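You operate a simulated robot arm through the tools that you are given. There is no shell and no other tool. Be economical: measure what you need, move in short steps, check, and stop when the job is done.

The job below is to be done with a simulated robot arm. You get a single attempt, and the scene is never put back.

JOB
Stir the pearls, cover the pot again and warm it till the lamp turns green.
Fine: use the green spoon and stand it back in the caddy; switch on, dial at WARM.
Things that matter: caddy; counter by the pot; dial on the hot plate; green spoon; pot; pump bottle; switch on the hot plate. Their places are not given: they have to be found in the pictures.

It is judged by the outcome, as a careful person would: the job done as asked, and still so three seconds after it is handed in. It fails if anything else is knocked over, pushed out of place, dropped, spilled or broken. A push-on lid holds only when it is set on centred and level and pressed home; a screw cap is set on level and turned clockwise until tight.

ROBOT AND FRAMES
A 6-joint arm with a fingered hand, fixed in place. Base frame: the origin is at the foot of the arm, x ahead of it, y to its left, z up. Units: mm, rad, N and s.
With the tool pointing down near the work surface it reaches from about 560 to 720 mm from the base axis. Its first joint turns from -2.897 to 2.897 rad. Payload 4 kg.
The tool frame sits at the grasp point between the pads (the TCP): z along the fingers, y along the line on which they close. The tips reach 20 mm beyond it. The gripper opens to 140 mm. The gripper's body begins 54 mm behind the TCP. The gripper is a hand of 3 fingers: y runs from the thumb to the fingers, the wrist lies at [0, 0, -215] in the tool frame.
Orientation is told as [roll, pitch, yaw] about the base's x, y, z axes, in that order, counted from this pose: with the fingers straight down and closing along the base's y, the tool's x points along the base's -x, its y along +y and its z along -z.

CONTROLS
- The arm moves only by the tool move_arm. Its argument "steps" is a list of rows, each a list of 2 entries, a list of its own where there are three numbers: the shift along the base's x, y, z in mm, then the turn, a rotation vector about the base's x, y, z in degrees. In form: [[[x, y, z], [rx, ry, rz]], ...]. A call has 1 to 10 rows; each row shifts and turns the commanded pose from where the row before left it. Rows are played at 5 a second. More than 50 mm and 0.15 rad between two rows, and nothing of the call is played. Where a pose cannot be reached the arm comes as near as it can. A force on the tool above 40 N (or 10 N above the force at the start of the call, whichever is more), or a blocked arm, ends the call early, and 0.2 s more pass. In this call time passes only in rows, and 0.2 s behind the last. It gives the time, the measured TCP pose, the force on the tool (base axes), the opening and the grip force at its end, in the units of the frame above (readings bear some noise), with the torque about the TCP (base axes, N m) and any sound that the robot's microphone picked up.
- Cameras (640 x 400 px; columns grow to the right, rows downward): "scene" is fixed at [220.3, 659.5, 1889.5]; the picture's right is [-0.81, -0.58, 0.00], its down [-0.39, 0.55, -0.74] and it looks along [0.43, -0.60, -0.68] (base axes); focal length 265 px, centre (320, 200). "wrist" rides on the gripper at [74, -43, -79] in the tool frame; the picture's right is [0.50, 0.87, 0.00], its down [-0.59, 0.34, -0.73] and it looks along [-0.64, 0.37, 0.68] (tool axes); focal length 275 px, centre (320, 200).
- grab_frame(camera): a new picture of that camera. No time passes.
- slide_trunk(by): slides the trunk up (or, below 0, down) by that many mm; the arm rides with it, the base frame stays. It gives what a move gives, with no picture.
- finger_targets(finger1, finger2, thumb_bend): sets how far each is bent, from 0 (flat) to 1 (curled in); at 0.3 the hand is open as for a grip, at 0.7 the pads meet at the TCP. One left out holds its place. A second passes; each finger stops where it meets its share of the squeeze, and holds until it gets a number again. It is the only way to open and close the hand. It gives what a move gives, with no picture; readings hold the bend of each and the force on the fingers (four entries, about 0 where the hand has none), thumb and palm.
- probe_pixels(camera, pixels): for up to 12 pixels [column, row] of the newest picture of that camera ("zoom" is the newest enlarged one), the place [x, y, z] in the base frame of the surface seen there, good to about 2 mm, but the place of the scene camera against the robot may be out by one fixed shift of up to 25 mm in any direction. No time passes.
- close_up(camera, box): a new picture of the part [left, top, right, bottom] of that camera's present view, enlarged. No time passes.
- finish_job(): hands the job in; it is judged then, once.

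Go step by step. Measure first, check grasps and placings, and put right what went wrong. The budget is 80 turns and 54 pictures, counting those below and the enlarged ones. Unless the task says otherwise, let go and move clear before handing in, and close with one line.

The tools are called after "Request:" as a command line: name --argument value ..., lists and objects as JSON in quotes. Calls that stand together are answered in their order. move_arm: Moves the arm, as the interface text tells. Its arguments: {"type":"object","properties":{"steps":{"type":"array"}},"required":["steps"]} The other tools are called the same way: slide_trunk (by) slides the trunk up or down; finger_targets (finger1, finger2, thumb_bend) moves the fingers one by one; grab_frame (camera) takes a picture; probe_pixels (camera, pixels) gives the place of the surface under pixels of a picture; close_up (camera, box) takes an enlarged picture of a part of a camera's view; finish_job () hands the job in.

At the start:

```text
clock: 0.0
position: [324.2, 366.0, 1675.0]
tool_rot: [0.0, 0.001, 0.0]
force: [0.7, 0.3, 0.9]
wrist_torque: [0.03, 0.03, 0.03]
grip_width: 140.1
gripper_force: 0.0
shape: jaw
bend: [0.3, 0.3, 0.3]
finger forces: [0.0, 0.0, 0.0, 0.0, 0.1, 0.0]
trunk travel left (down, up): [-425.0, 165.0]
```

scene: 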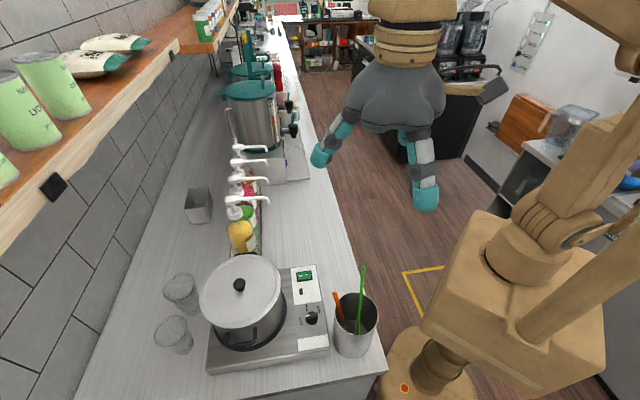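
wrist: 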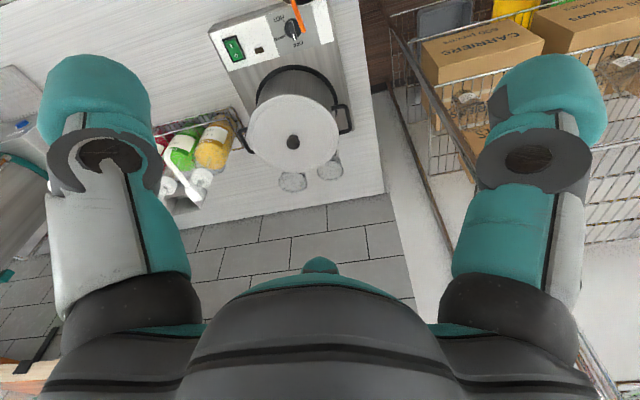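

The scene picture shows the lidded pot at about (242,290), the hot plate with its panel near (308,300), and the caddy with the green and orange spoons at (355,325). I'll enlarge that area and measure it.

Request:
close_up --camera "scene" --box '[180, 240, 400, 378]'

Request:
close_up --camera "wrist" --box '[180, 0, 400, 200]'

Request:
probe_pixels --camera "scene" --pixels '[[239, 284], [242, 300], [202, 295], [281, 295], [242, 258], [312, 317], [304, 275], [362, 268], [334, 294], [334, 310], [376, 310], [340, 377]]'

Request:
probe_pixels --camera "wrist" --pixels '[[293, 141], [270, 130], [292, 28], [232, 48], [300, 10], [350, 115], [246, 135], [340, 140], [293, 100], [293, 165], [360, 150], [258, 50]]'

```text
2.90 times, centred on (290, 309) of scene
```

zoom: 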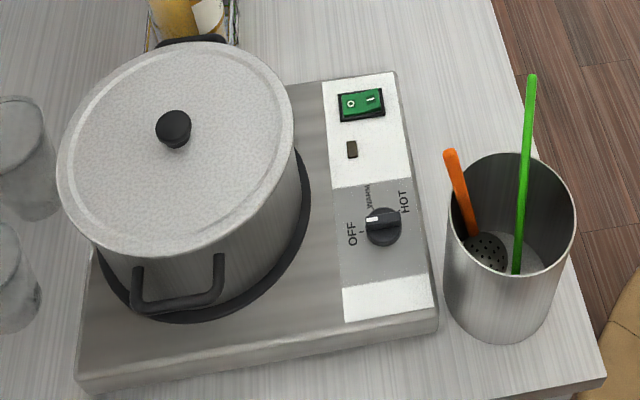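

```text
2.00 times, centred on (290, 100) of wrist
```

zoom: 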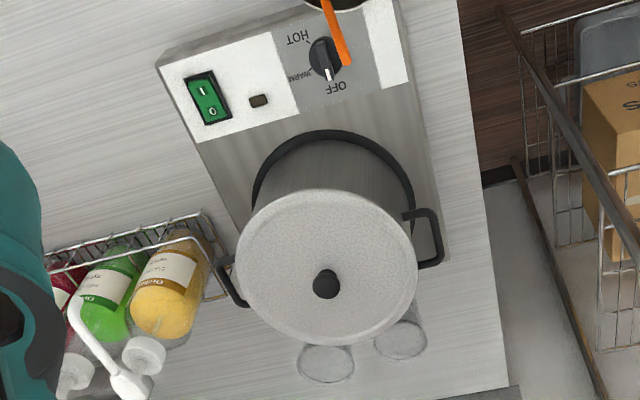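

```text
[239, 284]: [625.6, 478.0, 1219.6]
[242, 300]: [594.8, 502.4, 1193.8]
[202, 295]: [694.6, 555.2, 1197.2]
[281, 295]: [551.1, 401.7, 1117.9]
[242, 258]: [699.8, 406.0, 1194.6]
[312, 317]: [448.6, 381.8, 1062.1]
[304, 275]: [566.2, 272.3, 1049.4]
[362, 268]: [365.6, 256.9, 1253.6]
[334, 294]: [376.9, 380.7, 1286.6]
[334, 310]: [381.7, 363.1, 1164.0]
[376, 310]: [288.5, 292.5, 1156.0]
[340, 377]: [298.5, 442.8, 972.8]
```

```text
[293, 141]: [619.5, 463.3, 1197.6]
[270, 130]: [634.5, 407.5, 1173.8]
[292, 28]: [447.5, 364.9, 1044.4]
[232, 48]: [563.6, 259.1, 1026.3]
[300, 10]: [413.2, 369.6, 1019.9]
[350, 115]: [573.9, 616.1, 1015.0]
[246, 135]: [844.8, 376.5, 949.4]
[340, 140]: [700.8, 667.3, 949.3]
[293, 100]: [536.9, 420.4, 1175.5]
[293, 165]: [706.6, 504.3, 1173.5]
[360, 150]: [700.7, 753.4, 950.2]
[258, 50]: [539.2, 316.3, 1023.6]
```

Comparing the same points in both cameras, the scene camera reads about (+3,+15,+21) mm off. I'll lower the trunk part way and look again from nearer.

Request:
slide_trunk --by -250

Request:
grab_frame --camera "wrist"

Request:
grab_frame --camera "scene"

```text
clock: 2.6
position: [321.7, 364.8, 1424.2]
tool_rot: [-0.001, -0.001, 0.0]
force: [-0.2, 0.4, -0.5]
wrist_torque: [0.0, 0.02, -0.03]
grip_width: 140.0
gripper_force: 0.0
shape: jaw
bend: [0.3, 0.3, 0.3]
finger forces: [0.0, 0.1, 0.0, 0.0, 0.0, 0.0]
trunk travel left (down, up): [-175.0, 415.0]
```

```text
49 pictures are left
```

wrist: 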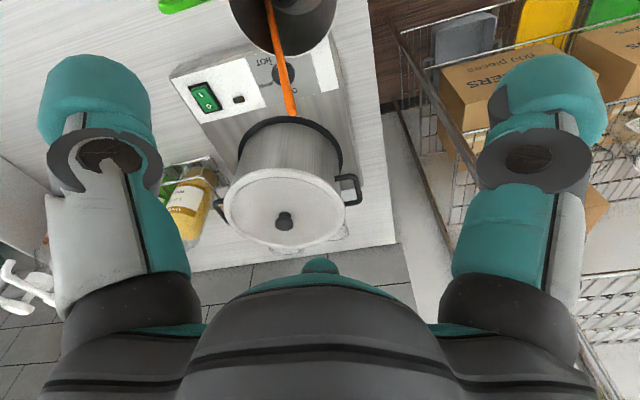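

```text
48 pictures are left
```

scene: 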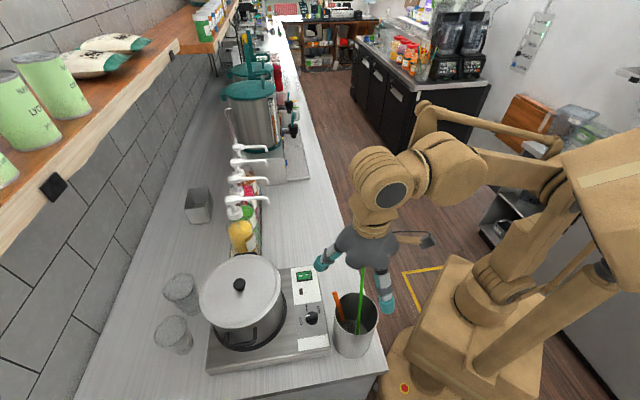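

The wrist view now shows the lid knob at (284,221), the panel, and the caddy at the top. I'll probe the lid, the knob and the free counter areas.

Request:
probe_pixels --camera "wrist" --pixels '[[284, 217], [284, 228], [228, 210], [340, 208], [284, 170], [284, 246], [214, 100], [238, 99], [285, 75], [350, 188], [289, 110], [200, 205]]'

Request:
probe_pixels --camera "scene" --pixels '[[290, 220], [310, 240], [265, 240], [340, 275], [130, 340], [230, 210], [255, 250], [318, 320], [300, 200], [325, 220], [320, 352], [210, 368]]'

Request:
close_up --camera "scene" --box '[280, 255, 400, 365]'

```text
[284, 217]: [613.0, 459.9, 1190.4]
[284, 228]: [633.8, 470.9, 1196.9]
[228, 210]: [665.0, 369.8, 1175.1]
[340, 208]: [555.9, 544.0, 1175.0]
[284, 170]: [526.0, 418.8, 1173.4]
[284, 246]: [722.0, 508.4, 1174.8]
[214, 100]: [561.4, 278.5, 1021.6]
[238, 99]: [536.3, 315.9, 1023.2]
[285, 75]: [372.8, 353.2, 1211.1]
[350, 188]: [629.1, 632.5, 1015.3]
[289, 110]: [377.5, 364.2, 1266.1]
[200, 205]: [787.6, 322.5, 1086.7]
```

```text
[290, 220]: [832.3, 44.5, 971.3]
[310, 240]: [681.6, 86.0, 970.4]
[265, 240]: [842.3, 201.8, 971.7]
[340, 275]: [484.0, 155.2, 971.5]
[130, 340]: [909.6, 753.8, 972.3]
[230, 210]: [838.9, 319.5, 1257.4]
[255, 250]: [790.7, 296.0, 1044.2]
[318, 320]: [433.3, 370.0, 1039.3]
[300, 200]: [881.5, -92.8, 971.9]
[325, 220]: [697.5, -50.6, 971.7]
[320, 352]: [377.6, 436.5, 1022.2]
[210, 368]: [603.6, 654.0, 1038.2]
```

```text
3.64 times, centred on (340, 310) of scene
```

zoom: 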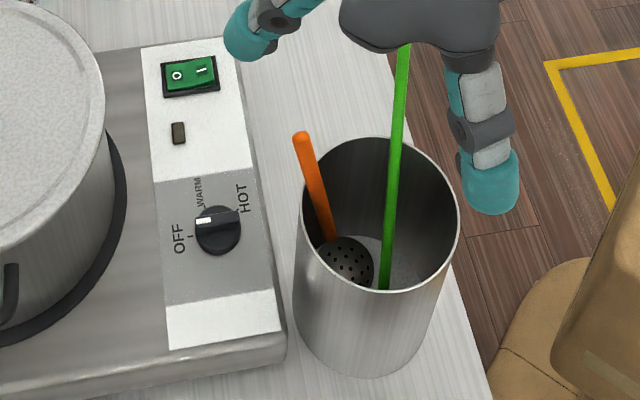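

The lid knob is near (621,464) with its top at about 1198, and the lid surface is at about 1174. I'll move above the knob with the hand open, staying high.

Request:
move_arm --steps '[[[37, 12, -10], [0, 0, 0]], [[37, 12, -10], [0, 0, 0]], [[37, 12, -10], [0, 0, 0]], [[37, 12, -10], [0, 0, 0]], [[37, 12, -10], [0, 0, 0]], [[38, 13, -12], [0, 0, 0]], [[38, 13, -12], [0, 0, 0]], [[38, 13, -14], [0, 0, 0]]]'

Request:
grab_frame --camera "wrist"

Request:
probe_pixels --camera "scene" --pixels '[[350, 260], [345, 250], [335, 230], [330, 215], [355, 290], [270, 250], [262, 220], [285, 262], [318, 262], [325, 275], [295, 245], [318, 290]]'

```text
clock: 4.4
position: [571.2, 436.3, 1317.8]
tool_rot: [-0.001, 0.003, 0.001]
force: [1.0, 0.8, -1.2]
wrist_torque: [-0.04, 0.01, -0.01]
grip_width: 139.8
gripper_force: 0.1
shape: jaw
bend: [0.3, 0.3, 0.3]
finger forces: [0.0, 0.1, 0.0, 0.0, 0.0, 0.1]
out of reach, approached as far as the arm can: row 6, 7, 8
trunk travel left (down, up): [-175.0, 415.0]
```

```text
46 pictures are left
```

wrist: 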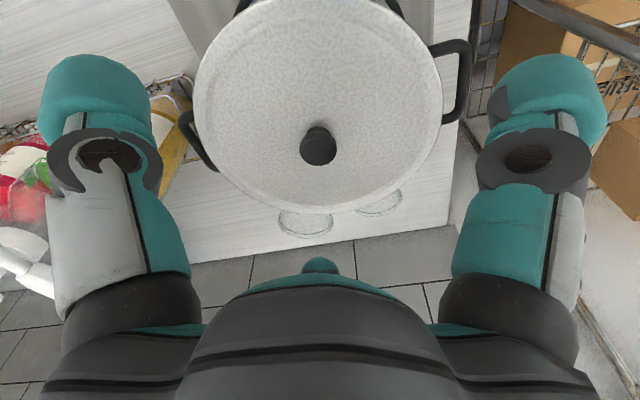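

```text
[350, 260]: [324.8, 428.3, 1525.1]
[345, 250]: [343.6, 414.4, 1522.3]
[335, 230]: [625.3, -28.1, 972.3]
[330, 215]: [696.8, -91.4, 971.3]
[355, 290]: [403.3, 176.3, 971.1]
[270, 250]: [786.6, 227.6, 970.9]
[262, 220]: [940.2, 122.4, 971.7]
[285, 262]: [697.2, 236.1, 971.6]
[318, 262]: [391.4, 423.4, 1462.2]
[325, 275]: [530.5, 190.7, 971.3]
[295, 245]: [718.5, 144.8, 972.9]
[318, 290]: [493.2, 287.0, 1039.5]
```

The arm stopped at radius 719 mm and the knob is at 774 mm. I'll test whether a different trunk height extends the reach.

Request:
move_arm --steps '[[[0, 0, 40], [0, 0, 0]], [[0, 0, 40], [0, 0, 0]]]'

Request:
slide_trunk --by -140

Request:
move_arm --steps '[[[8, 5, 0], [0, 0, 0]], [[8, 5, 0], [0, 0, 0]], [[8, 5, 0], [0, 0, 0]], [[8, 4, 0], [0, 0, 0]]]'

```text
clock: 5.0
position: [552.2, 419.6, 1366.6]
tool_rot: [0.0, 0.0, 0.001]
force: [0.1, 0.5, -0.1]
wrist_torque: [0.04, -0.02, 0.0]
grip_width: 140.0
gripper_force: 0.1
shape: jaw
bend: [0.3, 0.3, 0.3]
finger forces: [0.0, 0.0, 0.1, 0.0, 0.0, 0.0]
out of reach, approached as far as the arm can: row 1, 2
trunk travel left (down, up): [-175.0, 415.0]
```

```text
clock: 6.7
position: [550.4, 420.3, 1228.6]
tool_rot: [0.003, -0.001, 0.001]
force: [0.4, 1.0, -0.6]
wrist_torque: [0.01, -0.02, 0.03]
grip_width: 139.8
gripper_force: 0.1
shape: jaw
bend: [0.3, 0.3, 0.3]
finger forces: [0.0, 0.0, 0.0, 0.0, 0.0, 0.0]
trunk travel left (down, up): [-35.0, 555.0]
```

```text
clock: 7.7
position: [554.7, 420.4, 1221.5]
tool_rot: [-0.001, 0.0, -0.001]
force: [0.7, 0.6, 0.1]
wrist_torque: [0.01, 0.02, 0.01]
grip_width: 139.7
gripper_force: 0.0
shape: jaw
bend: [0.3, 0.3, 0.3]
finger forces: [0.0, 0.0, 0.1, 0.0, 0.0, 0.1]
out of reach, approached as far as the arm can: row 1, 2, 3, 4
trunk travel left (down, up): [-35.0, 555.0]
```

The reach shrinks as the arm goes higher relative to the trunk, so a higher trunk is better. I'll raise it and then lower the arm.

Request:
slide_trunk --by 390

Request:
move_arm --steps '[[[0, 0, -40], [0, 0, 0]], [[0, 0, -45], [0, 0, 0]], [[0, 0, -45], [0, 0, 0]], [[0, 0, -45], [0, 0, 0]], [[0, 0, -45], [0, 0, 0]], [[0, 0, -45], [0, 0, 0]]]'

Request:
move_arm --steps '[[[20, 12, -10], [0, 0, 0]], [[20, 12, -10], [0, 0, 0]], [[15, 10, -10], [0, 0, 0]], [[11, 10, -10], [0, 0, 0]]]'

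```text
clock: 11.4
position: [554.2, 419.9, 1611.7]
tool_rot: [-0.001, -0.001, -0.001]
force: [-0.8, 0.2, 0.0]
wrist_torque: [-0.01, -0.01, -0.01]
grip_width: 139.9
gripper_force: 0.0
shape: jaw
bend: [0.3, 0.3, 0.3]
finger forces: [0.0, 0.0, 0.0, 0.0, 0.1, 0.0]
trunk travel left (down, up): [-425.0, 165.0]
```

```text
clock: 12.8
position: [619.8, 473.4, 1411.4]
tool_rot: [-0.003, 0.004, 0.0]
force: [0.6, 0.3, 0.3]
wrist_torque: [0.0, 0.02, 0.0]
grip_width: 140.0
gripper_force: 0.0
shape: jaw
bend: [0.3, 0.3, 0.3]
finger forces: [0.0, 0.0, 0.0, 0.0, 0.1, 0.1]
out of reach, approached as far as the arm can: row 3, 4, 5, 6
trunk travel left (down, up): [-425.0, 165.0]
```

```text
clock: 13.8
position: [640.8, 484.4, 1376.6]
tool_rot: [0.001, 0.0, 0.0]
force: [-0.1, 0.5, 1.1]
wrist_torque: [-0.04, -0.03, 0.01]
grip_width: 139.7
gripper_force: 0.1
shape: jaw
bend: [0.3, 0.3, 0.3]
finger forces: [0.0, 0.0, 0.0, 0.0, 0.1, 0.0]
out of reach, approached as far as the arm can: row 1, 2, 3, 4
trunk travel left (down, up): [-425.0, 165.0]
```

The measured pose suggests that unreachable targets keep accumulating. I'll bring the commanded pose back to above the knob and check it.

Request:
move_arm --steps '[[[-35, -22, 0], [0, 0, 0]], [[-35, -22, -20], [0, 0, 0]], [[-30, -21, -32], [0, 0, 0]]]'

Request:
grab_frame --camera "wrist"

```text
clock: 14.6
position: [632.9, 484.7, 1376.6]
tool_rot: [-0.004, 0.001, 0.0]
force: [0.1, 0.2, 0.9]
wrist_torque: [-0.01, -0.03, 0.02]
grip_width: 140.0
gripper_force: 0.0
shape: jaw
bend: [0.3, 0.3, 0.3]
finger forces: [0.1, 0.1, 0.1, 0.0, 0.0, 0.0]
out of reach, approached as far as the arm can: row 1, 2, 3
trunk travel left (down, up): [-425.0, 165.0]
```

```text
45 pictures are left
```

wrist: 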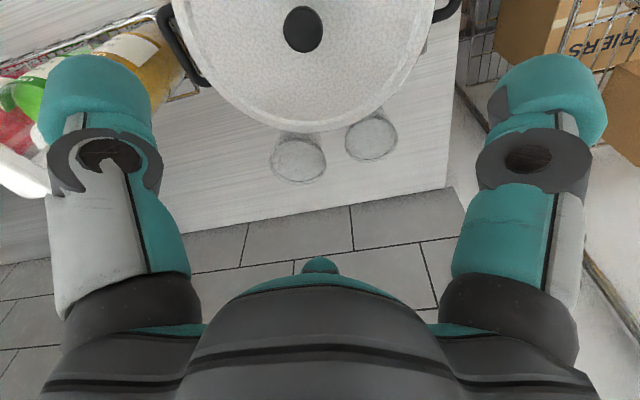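

Request:
move_arm --steps '[[[-25, -20, 0], [0, 0, 0]], [[-25, -20, 0], [0, 0, 0]], [[-25, -20, 0], [0, 0, 0]], [[-25, -20, 0], [0, 0, 0]]]'

```text
clock: 15.6
position: [609.6, 466.2, 1430.4]
tool_rot: [-0.002, 0.002, 0.001]
force: [-0.1, 0.4, 0.2]
wrist_torque: [0.03, 0.0, -0.03]
grip_width: 140.1
gripper_force: 0.1
shape: jaw
bend: [0.3, 0.3, 0.3]
finger forces: [0.0, 0.1, 0.0, 0.0, 0.1, 0.0]
out of reach, approached as far as the arm can: row 1, 2, 3, 4
trunk travel left (down, up): [-425.0, 165.0]
```

Request:
move_arm --steps '[[[0, 0, -25], [0, 0, 0]], [[0, 0, -25], [0, 0, 0]], [[0, 0, -25], [0, 0, 0]], [[0, 0, -25], [0, 0, 0]]]'

```text
clock: 16.6
position: [641.3, 491.0, 1347.0]
tool_rot: [-0.002, 0.001, -0.001]
force: [0.0, -0.5, -0.3]
wrist_torque: [-0.01, -0.04, 0.01]
grip_width: 140.1
gripper_force: 0.0
shape: jaw
bend: [0.3, 0.3, 0.3]
finger forces: [0.0, 0.1, 0.1, 0.0, 0.0, 0.0]
out of reach, approached as far as the arm can: row 1, 2, 3, 4
trunk travel left (down, up): [-425.0, 165.0]
```

Request:
move_arm --steps '[[[-16, -12, 0], [0, 0, 0]], [[-16, -12, 0], [0, 0, 0]], [[-16, -12, 0], [0, 0, 0]], [[0, 0, -15], [0, 0, 0]], [[0, 0, -15], [0, 0, 0]]]'

```text
clock: 17.8
position: [644.2, 494.8, 1328.2]
tool_rot: [-0.001, 0.001, 0.0]
force: [-0.3, 0.2, 0.1]
wrist_torque: [0.01, -0.02, -0.02]
grip_width: 140.0
gripper_force: 0.0
shape: jaw
bend: [0.3, 0.3, 0.3]
finger forces: [0.0, 0.0, 0.1, 0.0, 0.0, 0.1]
out of reach, approached as far as the arm can: row 1, 2, 3, 4, 5
trunk travel left (down, up): [-425.0, 165.0]
```

Request:
move_arm --steps '[[[-20, -15, 0], [0, 0, 0]], [[-20, -15, 0], [0, 0, 0]], [[-20, -15, 0], [0, 0, 0]]]'

```text
clock: 18.6
position: [583.0, 449.4, 1327.5]
tool_rot: [0.0, 0.0, 0.0]
force: [-0.9, -0.3, 0.2]
wrist_torque: [-0.01, 0.01, -0.01]
grip_width: 139.9
gripper_force: 0.1
shape: jaw
bend: [0.3, 0.3, 0.3]
finger forces: [0.1, 0.0, 0.0, 0.0, 0.0, 0.1]
trunk travel left (down, up): [-425.0, 165.0]
```

The arm is now inside its reach and following commands exactly. I'll move above the knob and check with the wrist camera.

Request:
move_arm --steps '[[[19, 7, -30], [0, 0, 0]], [[19, 8, -37], [0, 0, 0]]]'

Request:
grab_frame --camera "wrist"

Request:
grab_frame --camera "scene"

```text
clock: 19.2
position: [623.0, 466.1, 1259.4]
tool_rot: [-0.001, -0.001, 0.001]
force: [0.9, -0.3, 0.5]
wrist_torque: [0.04, 0.01, -0.01]
grip_width: 140.0
gripper_force: 0.1
shape: jaw
bend: [0.3, 0.3, 0.3]
finger forces: [0.1, 0.0, 0.1, 0.1, 0.0, 0.1]
trunk travel left (down, up): [-425.0, 165.0]
```

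```text
44 pictures are left
```

wrist: 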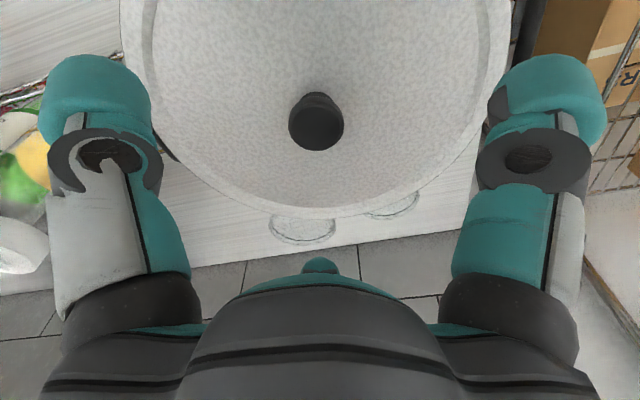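

```text
43 pictures are left
```

scene: 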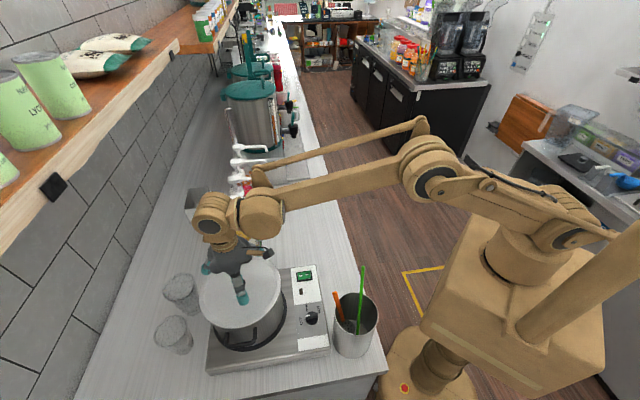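

Request:
probe_pixels --camera "wrist" --pixels '[[316, 108], [292, 128], [341, 128], [316, 146], [316, 125], [150, 40], [316, 200], [316, 216], [480, 80], [240, 195], [400, 190], [316, 60]]'

```text
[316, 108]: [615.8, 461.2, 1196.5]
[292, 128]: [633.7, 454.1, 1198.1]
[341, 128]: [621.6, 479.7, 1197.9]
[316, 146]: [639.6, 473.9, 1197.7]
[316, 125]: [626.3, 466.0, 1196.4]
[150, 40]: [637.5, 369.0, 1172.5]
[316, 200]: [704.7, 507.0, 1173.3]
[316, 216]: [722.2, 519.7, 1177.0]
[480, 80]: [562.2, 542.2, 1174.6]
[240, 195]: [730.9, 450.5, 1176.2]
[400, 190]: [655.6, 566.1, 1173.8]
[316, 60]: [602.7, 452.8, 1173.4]
```

The knob's centre is at about (627.5,467.3), its top is at 1198 and its radius is about 14. I'll lower to it and close.

Request:
move_arm --steps '[[[4.5, 1.3, -20], [0, 0, 0]], [[0, 0, -20], [0, 0, 0]], [[0, 0, -15], [0, 0, 0]], [[0, 0, -7], [0, 0, 0]]]'

Request:
finger_targets --finger1 0.7 --finger2 0.7 --thumb_bend 0.7

Request:
grab_frame --camera "wrist"

```text
clock: 20.2
position: [626.5, 466.0, 1199.3]
tool_rot: [0.0, 0.0, 0.001]
force: [0.2, -0.4, 0.0]
wrist_torque: [0.01, -0.02, 0.0]
grip_width: 140.2
gripper_force: 0.0
shape: jaw
bend: [0.3, 0.3, 0.3]
finger forces: [0.0, 0.0, 0.1, 0.0, 0.1, 0.1]
trunk travel left (down, up): [-425.0, 165.0]
```

```text
clock: 21.2
position: [624.8, 464.2, 1201.3]
tool_rot: [-0.001, -0.002, 0.0]
force: [1.3, -4.4, 16.8]
wrist_torque: [0.12, -0.29, 0.0]
grip_width: 21.6
gripper_force: 25.3
shape: fingers
bend: [0.64, 0.6, 0.64]
finger forces: [10.8, 24.9, 0.1, 0.0, 14.6, 0.0]
trunk travel left (down, up): [-425.0, 165.0]
```

```text
42 pictures are left
```

wrist: 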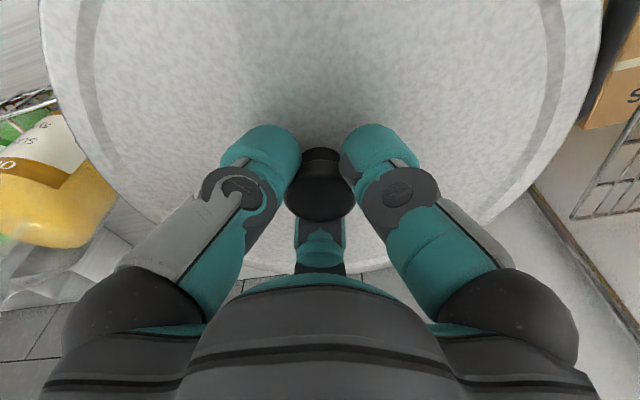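

All three digits hold the knob (forces 10.8, 24.9 and 14.6). I'll lift the lid slowly.

Request:
move_arm --steps '[[[0, 0, 5], [0, 0, 0]], [[0, 0, 10], [0, 0, 0]], [[0, 0, 15], [0, 0, 0]], [[0, 0, 30], [0, 0, 0]]]'

Request:
grab_frame --camera "wrist"

Request:
grab_frame --camera "scene"

```text
clock: 22.2
position: [624.9, 465.3, 1259.9]
tool_rot: [0.0, -0.001, 0.001]
force: [-0.8, 0.3, -1.9]
wrist_torque: [0.01, 0.02, 0.0]
grip_width: 21.9
gripper_force: 18.4
shape: fingers
bend: [0.64, 0.6, 0.65]
finger forces: [9.4, 15.1, 0.1, 0.0, 12.3, 0.0]
trunk travel left (down, up): [-425.0, 165.0]
heard: snap
```

```text
41 pictures are left
```

wrist: 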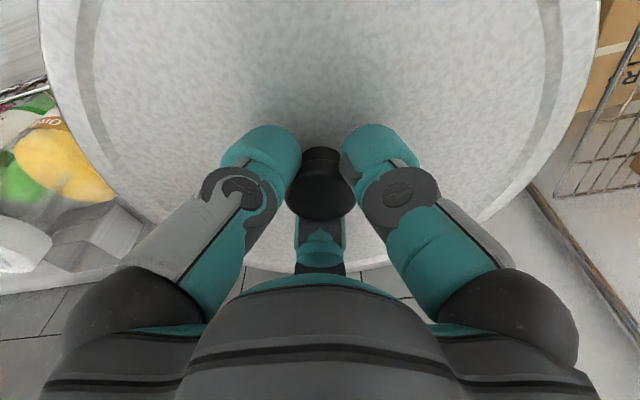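

```text
40 pictures are left
```

scene: 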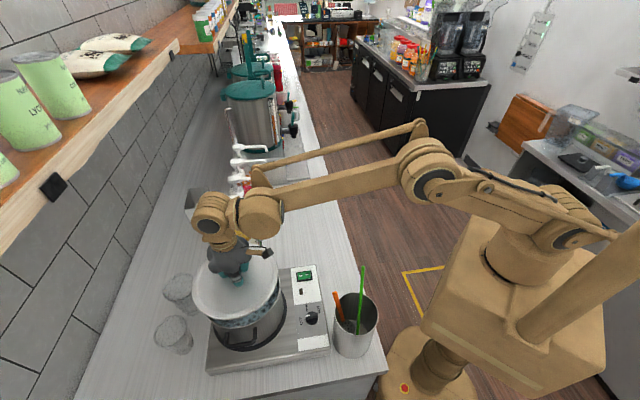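

The lid came off with a snap, so it is push-on and must be pressed home later. I'll carry it high to the free counter near (675,120).

Request:
move_arm --steps '[[[0, 0, 30], [0, 0, 0]], [[0, 0, 30], [0, 0, 0]], [[-6, -41, 0], [0, 0, 0]], [[-6, -41, 0], [0, 0, 0]], [[-6, -41, 0], [0, 0, 0]], [[-7, -42, 0], [0, 0, 0]]]'

Request:
move_arm --steps '[[[15, -36, 0], [0, 0, 0]], [[15, -36, 0], [0, 0, 0]], [[15, -36, 0], [0, 0, 0]], [[15, -36, 0], [0, 0, 0]], [[15, -36, 0], [0, 0, 0]]]'

Request:
grab_frame --camera "scene"

Request:
grab_frame --camera "wrist"

```text
clock: 23.6
position: [600.5, 298.2, 1319.5]
tool_rot: [0.002, -0.001, 0.0]
force: [0.0, -0.2, -1.8]
wrist_torque: [0.03, -0.02, -0.01]
grip_width: 21.9
gripper_force: 18.0
shape: fingers
bend: [0.64, 0.6, 0.65]
finger forces: [9.0, 14.7, 0.0, 0.0, 12.3, 0.0]
trunk travel left (down, up): [-425.0, 165.0]
```

```text
clock: 24.8
position: [678.5, 118.1, 1318.8]
tool_rot: [0.001, 0.002, -0.001]
force: [0.1, -0.8, -2.3]
wrist_torque: [-0.01, 0.02, 0.03]
grip_width: 21.8
gripper_force: 18.2
shape: fingers
bend: [0.64, 0.6, 0.65]
finger forces: [8.8, 14.6, 0.0, 0.0, 12.2, 0.1]
trunk travel left (down, up): [-425.0, 165.0]
```

```text
39 pictures are left
```

scene: 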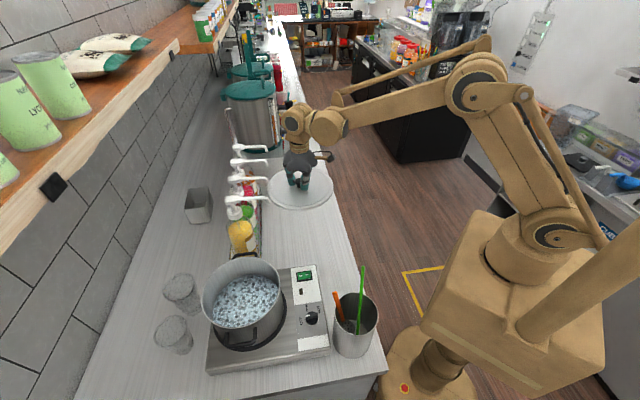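

```text
38 pictures are left
```

wrist: 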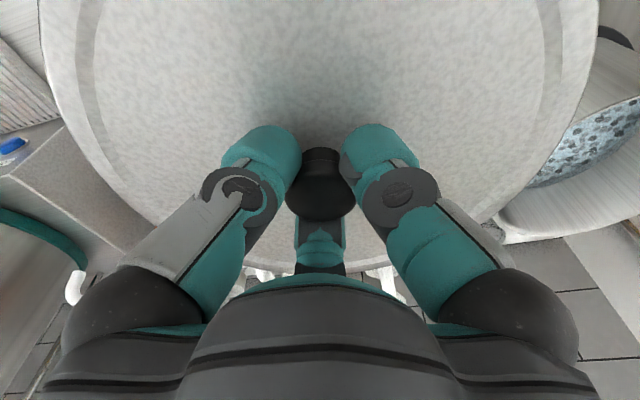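

The pot is open with the pearls visible at (247,300). Before lowering the lid I'll check how far the pump spouts and their rack stick out into the strip.

Request:
probe_pixels --camera "scene" --pixels '[[266, 199], [267, 177], [262, 210], [262, 240], [262, 250], [310, 265], [270, 225], [240, 300], [215, 290], [278, 290], [245, 325], [245, 262]]'

```text
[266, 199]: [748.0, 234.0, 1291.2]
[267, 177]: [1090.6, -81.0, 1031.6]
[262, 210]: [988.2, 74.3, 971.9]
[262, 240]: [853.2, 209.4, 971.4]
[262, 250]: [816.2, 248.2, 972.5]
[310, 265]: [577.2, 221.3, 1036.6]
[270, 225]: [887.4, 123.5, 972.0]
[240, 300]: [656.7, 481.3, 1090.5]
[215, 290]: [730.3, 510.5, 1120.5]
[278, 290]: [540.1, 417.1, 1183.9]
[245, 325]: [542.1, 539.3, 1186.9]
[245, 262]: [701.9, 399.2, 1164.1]
```

The nearest spout tip is at about (745,219,1270), so I'll shift the lid some 30 mm toward the counter's edge. Then I'll lower it.

Request:
move_arm --steps '[[[-15, -29, 0], [0, 0, 0]], [[0, 0, -45], [0, 0, 0]], [[0, 0, -45], [0, 0, 0]], [[0, 0, -45], [0, 0, 0]], [[0, 0, -45], [0, 0, 0]], [[0, 0, -45], [0, 0, 0]], [[0, 0, -40], [0, 0, 0]], [[0, 0, -30], [0, 0, 0]]]'

Request:
grab_frame --camera "scene"

```text
clock: 26.6
position: [661.0, 93.1, 1023.0]
tool_rot: [0.0, 0.0, 0.0]
force: [0.3, 0.1, -2.3]
wrist_torque: [-0.01, 0.0, -0.02]
grip_width: 21.7
gripper_force: 17.8
shape: fingers
bend: [0.64, 0.6, 0.65]
finger forces: [8.6, 14.8, 0.0, 0.0, 12.3, 0.0]
trunk travel left (down, up): [-425.0, 165.0]
```

```text
37 pictures are left
```

scene: 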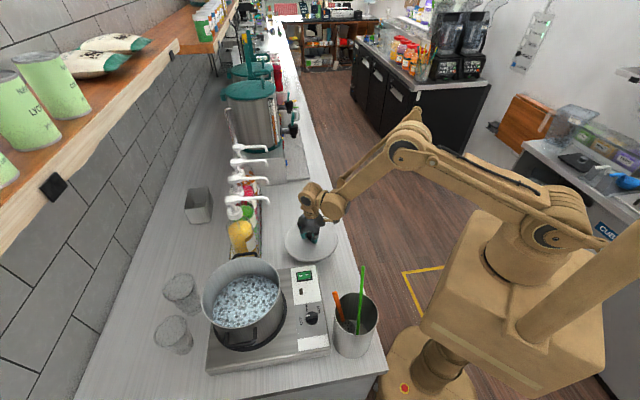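

Request:
move_arm --steps '[[[0, 0, -5], [0, 0, 0]], [[0, 0, -5], [0, 0, 0]], [[0, 0, -5], [0, 0, 0]], [[0, 0, -5], [0, 0, 0]]]'

Request:
move_arm --steps '[[[0, 0, -4], [0, 0, 0]], [[0, 0, -4], [0, 0, 0]]]'

```text
clock: 27.6
position: [661.0, 92.5, 1003.4]
tool_rot: [-0.001, 0.001, 0.001]
force: [0.2, -0.4, -1.9]
wrist_torque: [0.0, 0.0, 0.03]
grip_width: 22.0
gripper_force: 17.9
shape: fingers
bend: [0.64, 0.6, 0.65]
finger forces: [8.6, 14.7, 0.0, 0.0, 12.2, 0.0]
trunk travel left (down, up): [-425.0, 165.0]
```

```text
clock: 28.2
position: [661.7, 91.7, 997.2]
tool_rot: [0.0, 0.0, -0.001]
force: [-0.7, 0.0, -1.7]
wrist_torque: [-0.02, 0.02, 0.01]
grip_width: 22.0
gripper_force: 17.5
shape: fingers
bend: [0.64, 0.6, 0.65]
finger forces: [8.6, 14.7, 0.0, 0.0, 12.3, 0.1]
trunk travel left (down, up): [-425.0, 165.0]
```

Request:
move_arm --steps '[[[0, 0, -3], [0, 0, 0]], [[0, 0, -3], [0, 0, 0]]]'

Request:
move_arm --steps '[[[0, 0, -2], [0, 0, 0]], [[0, 0, -2], [0, 0, 0]]]'

```text
clock: 28.8
position: [660.5, 92.5, 992.9]
tool_rot: [0.0, -0.002, 0.0]
force: [5.6, -0.3, 25.1]
wrist_torque: [0.35, -0.57, -0.06]
grip_width: 21.1
gripper_force: 29.6
shape: fingers
bend: [0.64, 0.6, 0.65]
finger forces: [9.4, 37.1, 0.0, 0.0, 12.7, 0.0]
trunk travel left (down, up): [-425.0, 165.0]
```

```text
clock: 29.2
position: [660.1, 91.0, 991.3]
tool_rot: [0.0, -0.006, 0.0]
force: [3.1, -0.2, 24.5]
wrist_torque: [0.32, -0.53, 0.04]
grip_width: 21.2
gripper_force: 31.3
shape: fingers
bend: [0.64, 0.6, 0.65]
finger forces: [11.1, 36.9, 0.0, 0.0, 14.4, 0.0]
trunk travel left (down, up): [-425.0, 165.0]
stopped in row 1: the force on the tool passed its limit at 44 N (the readings are from after the stop); the commanded pose is now the measured one
```

The lid is on the counter (25 N upward). I'll ease off slightly and let go.

Request:
move_arm --steps '[[[0, 0, 1.5], [0, 0, 0]]]'

Request:
finger_targets --finger1 0.3 --finger2 0.3 --thumb_bend 0.3

Request:
move_arm --steps '[[[0, 0, 20], [0, 0, 0]], [[0, 0, 30], [0, 0, 0]], [[0, 0, 40], [0, 0, 0]], [[0, 0, 45], [0, 0, 0]], [[0, 0, 45], [0, 0, 0]], [[0, 0, 45], [0, 0, 0]], [[0, 0, 45], [0, 0, 0]], [[0, 0, 45], [0, 0, 0]], [[0, 0, 45], [0, 0, 0]]]'

Request:
grab_frame --camera "scene"

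Request:
grab_frame --camera "wrist"

```text
clock: 29.6
position: [660.4, 91.6, 991.4]
tool_rot: [0.0, -0.003, 0.001]
force: [1.0, -1.0, 15.8]
wrist_torque: [0.17, -0.3, 0.02]
grip_width: 21.2
gripper_force: 28.5
shape: fingers
bend: [0.64, 0.6, 0.65]
finger forces: [11.0, 29.9, 0.0, 0.0, 14.6, 0.1]
trunk travel left (down, up): [-425.0, 165.0]
```

```text
clock: 30.6
position: [660.8, 92.3, 991.5]
tool_rot: [0.0, 0.0, 0.002]
force: [-0.2, 0.0, 0.5]
wrist_torque: [0.01, -0.03, -0.03]
grip_width: 124.0
gripper_force: 0.1
shape: fingers
bend: [0.3, 0.3, 0.3]
finger forces: [0.0, 0.0, 0.0, 0.0, 0.1, 0.1]
trunk travel left (down, up): [-425.0, 165.0]
```

```text
clock: 32.6
position: [660.9, 91.5, 1351.8]
tool_rot: [0.001, -0.004, 0.001]
force: [0.7, 0.5, -0.4]
wrist_torque: [-0.03, -0.02, -0.04]
grip_width: 124.1
gripper_force: 0.1
shape: fingers
bend: [0.3, 0.3, 0.3]
finger forces: [0.0, 0.1, 0.1, 0.0, 0.0, 0.0]
trunk travel left (down, up): [-425.0, 165.0]
```

```text
36 pictures are left
```

scene: 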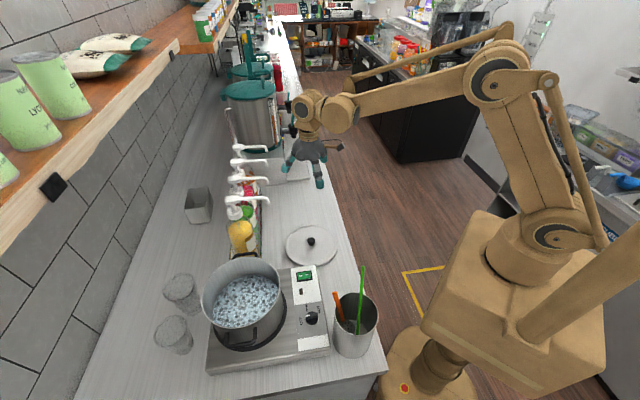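

```text
35 pictures are left
```

wrist: 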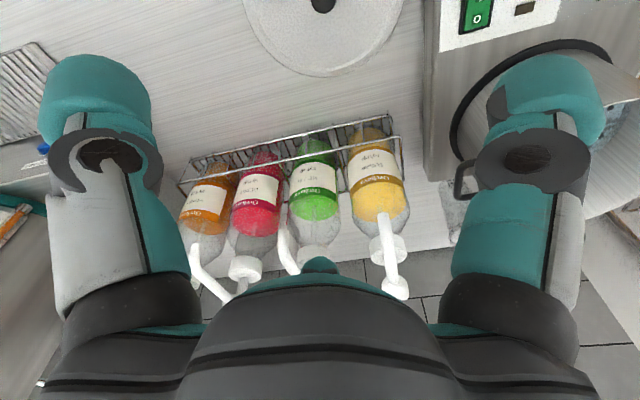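

The lid lies flat on the counter at (311,244) in the scene. Next is the spoon, so I'll take a close-up of the caddy to get the spoon's line.

Request:
close_up --camera "scene" --box '[310, 260, 400, 360]'

```text
4.00 times, centred on (355, 310) of scene
```

zoom: 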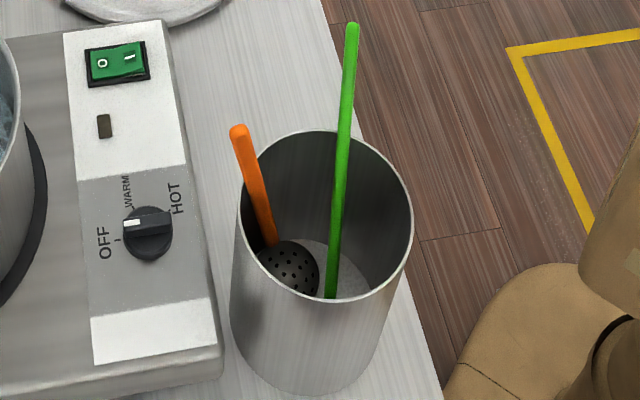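

Request:
probe_pixels --camera "zoom" --pixels '[[352, 27], [348, 70], [345, 120], [340, 180], [336, 240], [332, 290], [239, 130], [330, 131], [412, 220], [330, 299], [245, 200], [258, 190]]'

```text
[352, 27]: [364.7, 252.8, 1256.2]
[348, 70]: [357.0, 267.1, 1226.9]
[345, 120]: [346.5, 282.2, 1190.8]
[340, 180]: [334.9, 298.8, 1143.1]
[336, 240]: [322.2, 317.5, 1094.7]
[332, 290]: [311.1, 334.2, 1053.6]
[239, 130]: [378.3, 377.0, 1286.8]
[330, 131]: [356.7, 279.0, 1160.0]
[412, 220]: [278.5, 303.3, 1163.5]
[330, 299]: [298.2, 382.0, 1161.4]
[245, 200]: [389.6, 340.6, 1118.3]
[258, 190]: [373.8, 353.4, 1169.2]
```

The green spoon leans: its axis is about (0.24,-0.36,0.90), and its top is near (362,238,1235) after correction. It is close to the base, so I'll pull the arm in high and then lower the trunk, as at the start.

Request:
move_arm --steps '[[[-32, 12, 31], [0, 0, 0]], [[-32, 12, 31], [0, 0, 0]], [[-32, 12, 31], [0, 0, 0]], [[-32, 12, 31], [0, 0, 0]], [[-32, 13, 31], [0, 0, 0]], [[-32, 13, 31], [0, 0, 0]], [[-32, 13, 31], [0, 0, 0]], [[-30, 13, 31], [0, 0, 0]]]'

Request:
move_arm --steps '[[[-15, 10, 15], [0, 0, 0]], [[-15, 10, 15], [0, 0, 0]], [[-10, 10, 15], [0, 0, 0]]]'

```text
clock: 34.4
position: [404.8, 192.1, 1600.0]
tool_rot: [0.0, -0.003, -0.001]
force: [-0.8, 0.5, -0.3]
wrist_torque: [-0.03, 0.0, 0.02]
grip_width: 123.9
gripper_force: 0.1
shape: fingers
bend: [0.3, 0.3, 0.3]
finger forces: [0.1, 0.0, 0.0, 0.0, 0.1, 0.1]
trunk travel left (down, up): [-425.0, 165.0]
```

```text
clock: 35.2
position: [367.1, 223.5, 1644.9]
tool_rot: [0.0, -0.003, 0.0]
force: [-0.7, -1.1, 0.0]
wrist_torque: [0.01, -0.01, -0.02]
grip_width: 124.1
gripper_force: 0.1
shape: fingers
bend: [0.3, 0.3, 0.3]
finger forces: [0.0, 0.1, 0.0, 0.1, 0.0, 0.1]
trunk travel left (down, up): [-425.0, 165.0]
```

Request:
slide_trunk --by -300

Request:
grab_frame --camera "wrist"

Request:
grab_frame --camera "scene"

```text
clock: 38.2
position: [366.9, 221.6, 1344.6]
tool_rot: [0.0, -0.002, 0.0]
force: [0.4, 0.1, -0.4]
wrist_torque: [0.0, -0.02, 0.0]
grip_width: 123.9
gripper_force: 0.1
shape: fingers
bend: [0.3, 0.3, 0.3]
finger forces: [0.1, 0.0, 0.1, 0.0, 0.0, 0.0]
trunk travel left (down, up): [-125.0, 465.0]
```

```text
33 pictures are left
```

wrist: 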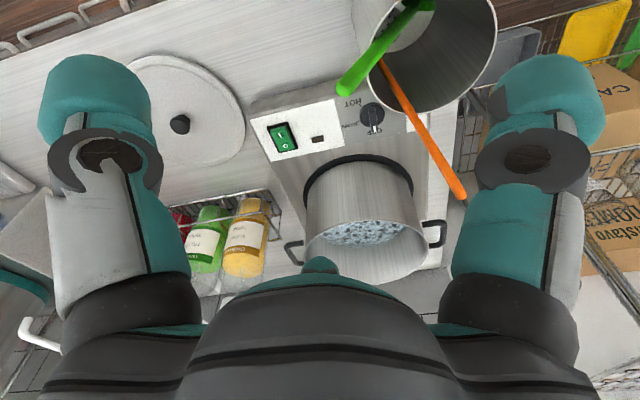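

```text
32 pictures are left
```

scene: 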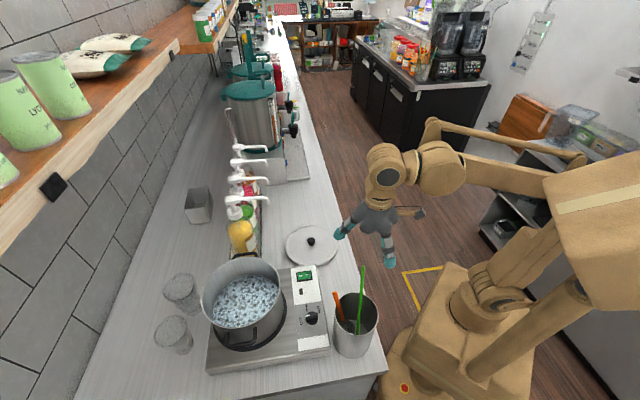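

The wrist view shows the green spoon from its top at (345,92) up to (430,5), and the orange one crossing at (420,140). I'll probe the spoon, the rim and the controls with this camera.

Request:
probe_pixels --camera "wrist" --pixels '[[345, 91], [352, 80], [365, 64], [380, 48], [400, 25], [422, 5], [457, 190], [400, 90], [360, 25], [440, 103], [372, 115], [282, 137]]'

```text
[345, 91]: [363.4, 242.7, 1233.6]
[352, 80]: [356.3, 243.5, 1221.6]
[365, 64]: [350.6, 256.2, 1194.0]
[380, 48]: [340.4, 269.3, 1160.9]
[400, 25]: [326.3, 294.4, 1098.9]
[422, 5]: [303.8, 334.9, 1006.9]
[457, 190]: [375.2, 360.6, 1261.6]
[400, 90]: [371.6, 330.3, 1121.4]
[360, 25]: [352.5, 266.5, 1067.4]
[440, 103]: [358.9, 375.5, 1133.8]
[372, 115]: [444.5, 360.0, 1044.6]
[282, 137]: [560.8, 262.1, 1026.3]
```

The spoon line measured by the wrist camera has its top at (362,241,1235) and its axis at about (0.255,-0.36,0.90). I'll tilt the hand to match it while above.

Request:
move_arm --steps '[[[2, 0, -8], [5.35, 3.78, 0]], [[2, 0, -8], [5.35, 3.78, 0]], [[2, 1, -8], [5.35, 3.78, 0]], [[2, 1, -8], [5.35, 3.78, 0]]]'

Request:
grab_frame --camera "wrist"

```text
clock: 39.2
position: [376.1, 223.4, 1314.0]
tool_rot: [0.384, 0.256, 0.048]
force: [-0.7, -0.1, 0.1]
wrist_torque: [0.03, -0.01, 0.0]
grip_width: 123.9
gripper_force: 0.0
shape: fingers
bend: [0.3, 0.3, 0.3]
finger forces: [0.0, 0.1, 0.0, 0.0, 0.0, 0.0]
trunk travel left (down, up): [-125.0, 465.0]
```

```text
31 pictures are left
```

wrist: 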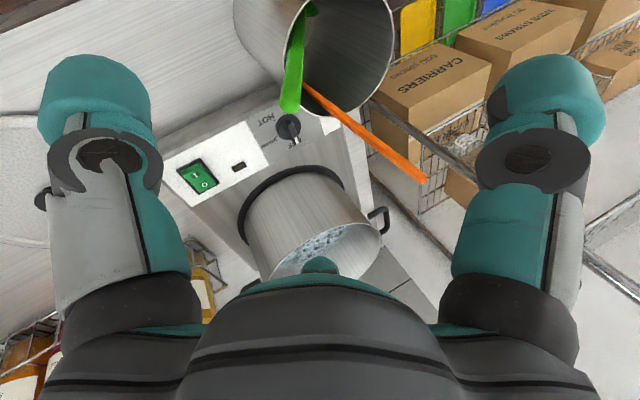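

Request:
probe_pixels --camera "wrist" --pixels '[[290, 108], [291, 95], [293, 75], [297, 50], [303, 25], [309, 8]]'

```text
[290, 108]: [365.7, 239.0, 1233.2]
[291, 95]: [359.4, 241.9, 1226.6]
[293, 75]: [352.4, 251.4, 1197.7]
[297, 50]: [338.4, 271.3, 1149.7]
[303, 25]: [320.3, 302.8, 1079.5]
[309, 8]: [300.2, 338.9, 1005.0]
```

The spoon axis at z=1208 is at about (358,250). I'll descend along the spoon's axis to that point.

Request:
move_arm --steps '[[[2, -2, -20], [0, 0, 0]], [[0, 0, -14], [0, 0, 0]], [[-5, 7, -18], [0, 0, 0]], [[-5, 7, -18], [0, 0, 0]], [[-5, 7, -18], [0, 0, 0]], [[-4.5, 7, -18], [0, 0, 0]]]'

Request:
grab_frame --camera "wrist"

```text
clock: 40.6
position: [356.0, 250.1, 1205.5]
tool_rot: [0.381, 0.257, 0.051]
force: [0.3, 0.3, -0.1]
wrist_torque: [-0.01, 0.04, 0.01]
grip_width: 124.5
gripper_force: 0.1
shape: fingers
bend: [0.3, 0.3, 0.3]
finger forces: [0.1, 0.1, 0.0, 0.0, 0.1, 0.0]
trunk travel left (down, up): [-125.0, 465.0]
```

```text
30 pictures are left
```

wrist: 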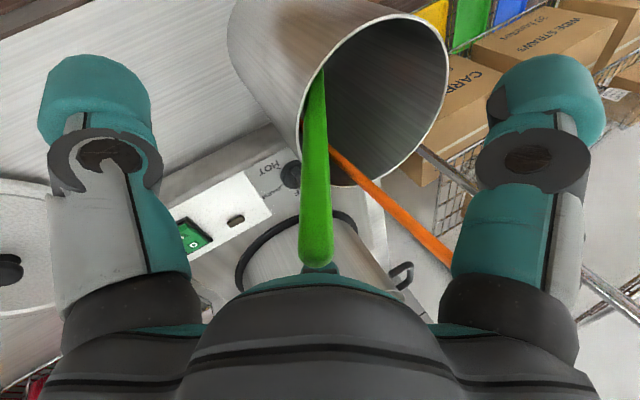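

The spoon sits right on the tool axis (column 318). I'll close the hand.

Request:
finger_targets --finger1 0.75 --finger2 0.75 --thumb_bend 0.75

Request:
grab_frame --camera "wrist"

```text
clock: 41.6
position: [357.7, 249.1, 1208.2]
tool_rot: [0.383, 0.259, 0.05]
force: [0.0, 1.1, -0.8]
wrist_torque: [0.01, -0.01, 0.0]
grip_width: 10.2
gripper_force: 13.0
shape: fingers
bend: [0.67, 0.66, 0.68]
finger forces: [7.3, 8.7, 0.0, 0.0, 9.4, 0.0]
trunk travel left (down, up): [-125.0, 465.0]
```

```text
29 pictures are left
```

wrist: 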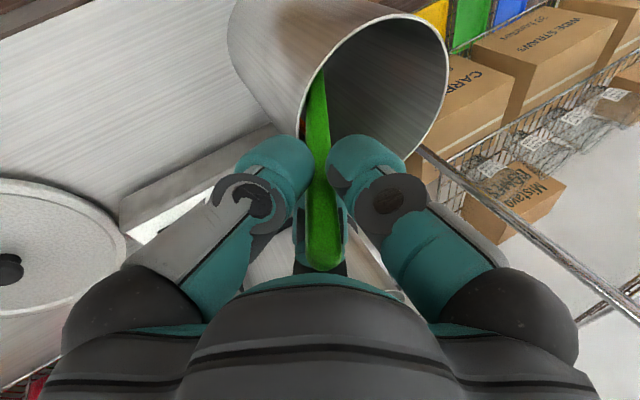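

The spoon is held by all three digits (10.2 mm wide). I'll lift it gently out of the caddy, drifting so the bowl crosses the rim near its middle.

Request:
move_arm --steps '[[[1, -1, 8], [0, 0, 0]], [[3, -3, 18], [0, 0, 0]], [[4, -5, 25], [0, 0, 0]], [[5, -6, 25], [0, 0, 0]], [[5, -6, 25], [0, 0, 0]]]'

Request:
close_up --camera "scene" --box '[260, 210, 420, 370]'

```text
clock: 42.8
position: [375.3, 229.5, 1308.7]
tool_rot: [0.382, 0.254, 0.048]
force: [0.1, 0.0, -1.2]
wrist_torque: [0.0, -0.01, -0.01]
grip_width: 10.3
gripper_force: 13.0
shape: fingers
bend: [0.66, 0.66, 0.68]
finger forces: [6.7, 8.5, 0.0, 0.1, 9.8, 0.0]
trunk travel left (down, up): [-125.0, 465.0]
```

```text
2.50 times, centred on (340, 290) of scene
```

zoom: 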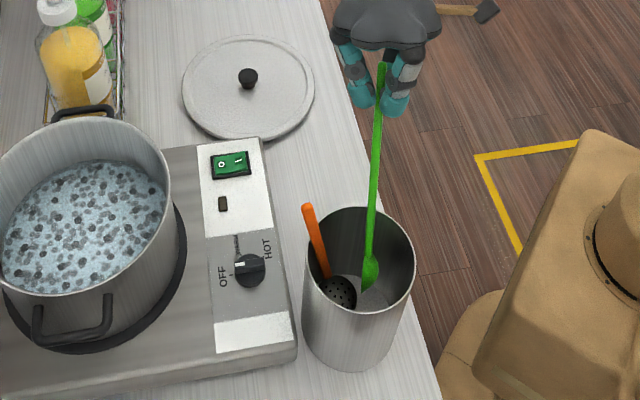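

Request:
probe_pixels --camera "zoom" --pixels '[[370, 262], [369, 284], [371, 240], [375, 180], [380, 120], [345, 292], [307, 208], [372, 208], [90, 230], [30, 230], [90, 170], [90, 280]]'

```text
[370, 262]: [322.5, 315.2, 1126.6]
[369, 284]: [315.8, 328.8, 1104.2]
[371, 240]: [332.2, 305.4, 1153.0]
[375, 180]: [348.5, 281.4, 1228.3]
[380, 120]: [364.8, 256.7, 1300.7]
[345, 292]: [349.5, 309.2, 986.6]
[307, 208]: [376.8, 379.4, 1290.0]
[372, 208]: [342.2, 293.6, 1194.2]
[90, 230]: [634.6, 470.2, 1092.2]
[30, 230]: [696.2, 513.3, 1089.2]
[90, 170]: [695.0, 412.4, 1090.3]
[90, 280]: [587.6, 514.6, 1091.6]
```

The spoon tip is 249 mm below the TCP, near the middle of the caddy and still below the rim. I'll raise the trunk, which lifts the spoon straight out and also extends the arm's reach.

Request:
slide_trunk --by 400

Request:
move_arm --steps '[[[10, 5, 0], [-5.35, -3.78, 0]], [[10, 5, 0], [-5.35, -3.78, 0]], [[10, 5, 0], [-5.35, -3.78, 0]], [[10, 5, 0], [-5.35, -3.78, 0]]]'

Request:
grab_frame --camera "scene"

```text
clock: 46.6
position: [375.8, 229.4, 1707.6]
tool_rot: [0.382, 0.256, 0.049]
force: [0.4, -0.2, -0.1]
wrist_torque: [-0.03, -0.01, 0.01]
grip_width: 9.8
gripper_force: 12.6
shape: fingers
bend: [0.66, 0.66, 0.68]
finger forces: [6.9, 8.5, 0.0, 0.0, 9.6, 0.1]
trunk travel left (down, up): [-525.0, 65.0]
```

```text
clock: 47.6
position: [415.4, 250.7, 1707.5]
tool_rot: [-0.001, -0.004, 0.001]
force: [0.2, 0.3, -1.1]
wrist_torque: [0.01, 0.01, 0.01]
grip_width: 9.6
gripper_force: 13.0
shape: fingers
bend: [0.67, 0.66, 0.68]
finger forces: [6.7, 8.5, 0.0, 0.1, 8.9, 0.1]
trunk travel left (down, up): [-525.0, 65.0]
```

```text
27 pictures are left
```

scene: 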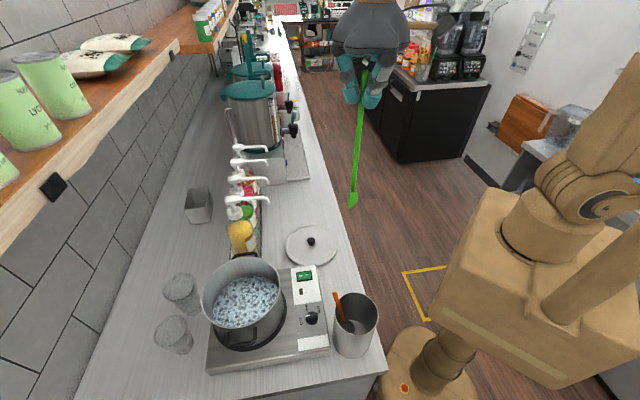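

The spoon hangs straight down, held firmly. I'll carry it over the pot with the tip staying above the rim.

Request:
move_arm --steps '[[[22, 23, -27], [0, 0, 0]], [[22, 23, -27], [0, 0, 0]], [[22, 23, -27], [0, 0, 0]], [[22, 23, -27], [0, 0, 0]], [[22, 23, -27], [0, 0, 0]], [[22, 23, -27], [0, 0, 0]], [[22, 23, -27], [0, 0, 0]], [[22, 23, -27], [0, 0, 0]], [[22, 21, -27], [0, 0, 0]]]'

Request:
close_up --camera "scene" --box '[160, 180, 340, 380]'

```text
clock: 49.6
position: [615.5, 456.6, 1462.8]
tool_rot: [-0.003, 0.0, -0.002]
force: [-0.6, -0.5, -0.7]
wrist_torque: [-0.07, 0.02, 0.01]
grip_width: 9.8
gripper_force: 11.5
shape: fingers
bend: [0.67, 0.66, 0.68]
finger forces: [6.4, 8.5, 0.0, 0.1, 8.8, 0.0]
trunk travel left (down, up): [-525.0, 65.0]
```

```text
2.00 times, centred on (250, 280) of scene
```

zoom: 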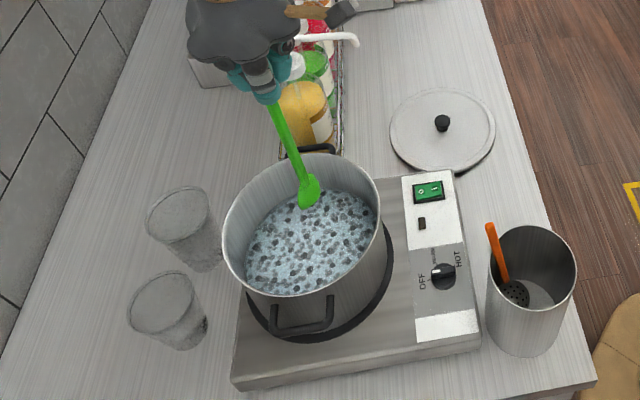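

Request:
probe_pixels --camera "zoom" --pixels '[[308, 195], [308, 206], [290, 150], [275, 110], [227, 230], [378, 215], [300, 158], [300, 300]]'

```text
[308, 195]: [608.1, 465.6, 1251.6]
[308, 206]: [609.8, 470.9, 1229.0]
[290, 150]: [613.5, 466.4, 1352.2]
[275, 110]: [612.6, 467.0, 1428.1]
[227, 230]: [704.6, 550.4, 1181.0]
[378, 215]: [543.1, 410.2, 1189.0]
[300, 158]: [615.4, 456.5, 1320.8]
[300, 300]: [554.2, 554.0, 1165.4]
```

The tip hangs straight at about (609,454,1208) above the open pot, and the pearl surface is at about 1070. I'll lower the spoon into the pearls.

Request:
move_arm --steps '[[[3, 3, -40], [0, 0, 0]], [[2, 2, -40], [0, 0, 0]], [[0, 0, -40], [0, 0, 0]], [[0, 0, -20], [0, 0, 0]], [[0, 0, -10], [0, 0, 0]], [[0, 0, -10], [0, 0, 0]]]'

Request:
close_up --camera "scene" --box '[160, 180, 340, 380]'

```text
clock: 51.0
position: [620.2, 461.2, 1303.9]
tool_rot: [0.001, -0.002, 0.0]
force: [-0.6, 0.3, -0.7]
wrist_torque: [0.01, 0.04, 0.02]
grip_width: 9.4
gripper_force: 12.0
shape: fingers
bend: [0.67, 0.66, 0.68]
finger forces: [6.3, 8.5, 0.0, 0.0, 8.8, 0.0]
trunk travel left (down, up): [-525.0, 65.0]
```

```text
2.00 times, centred on (250, 280) of scene
```

zoom: 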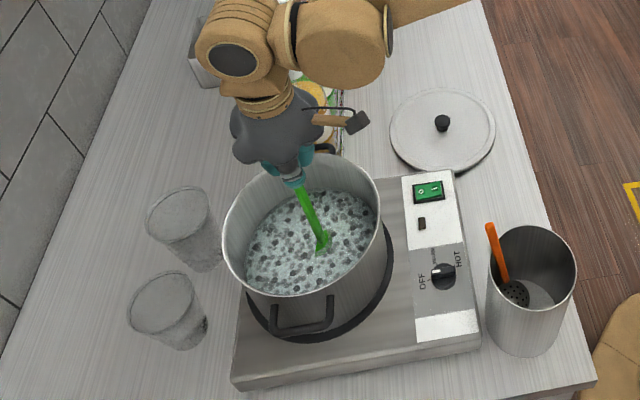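

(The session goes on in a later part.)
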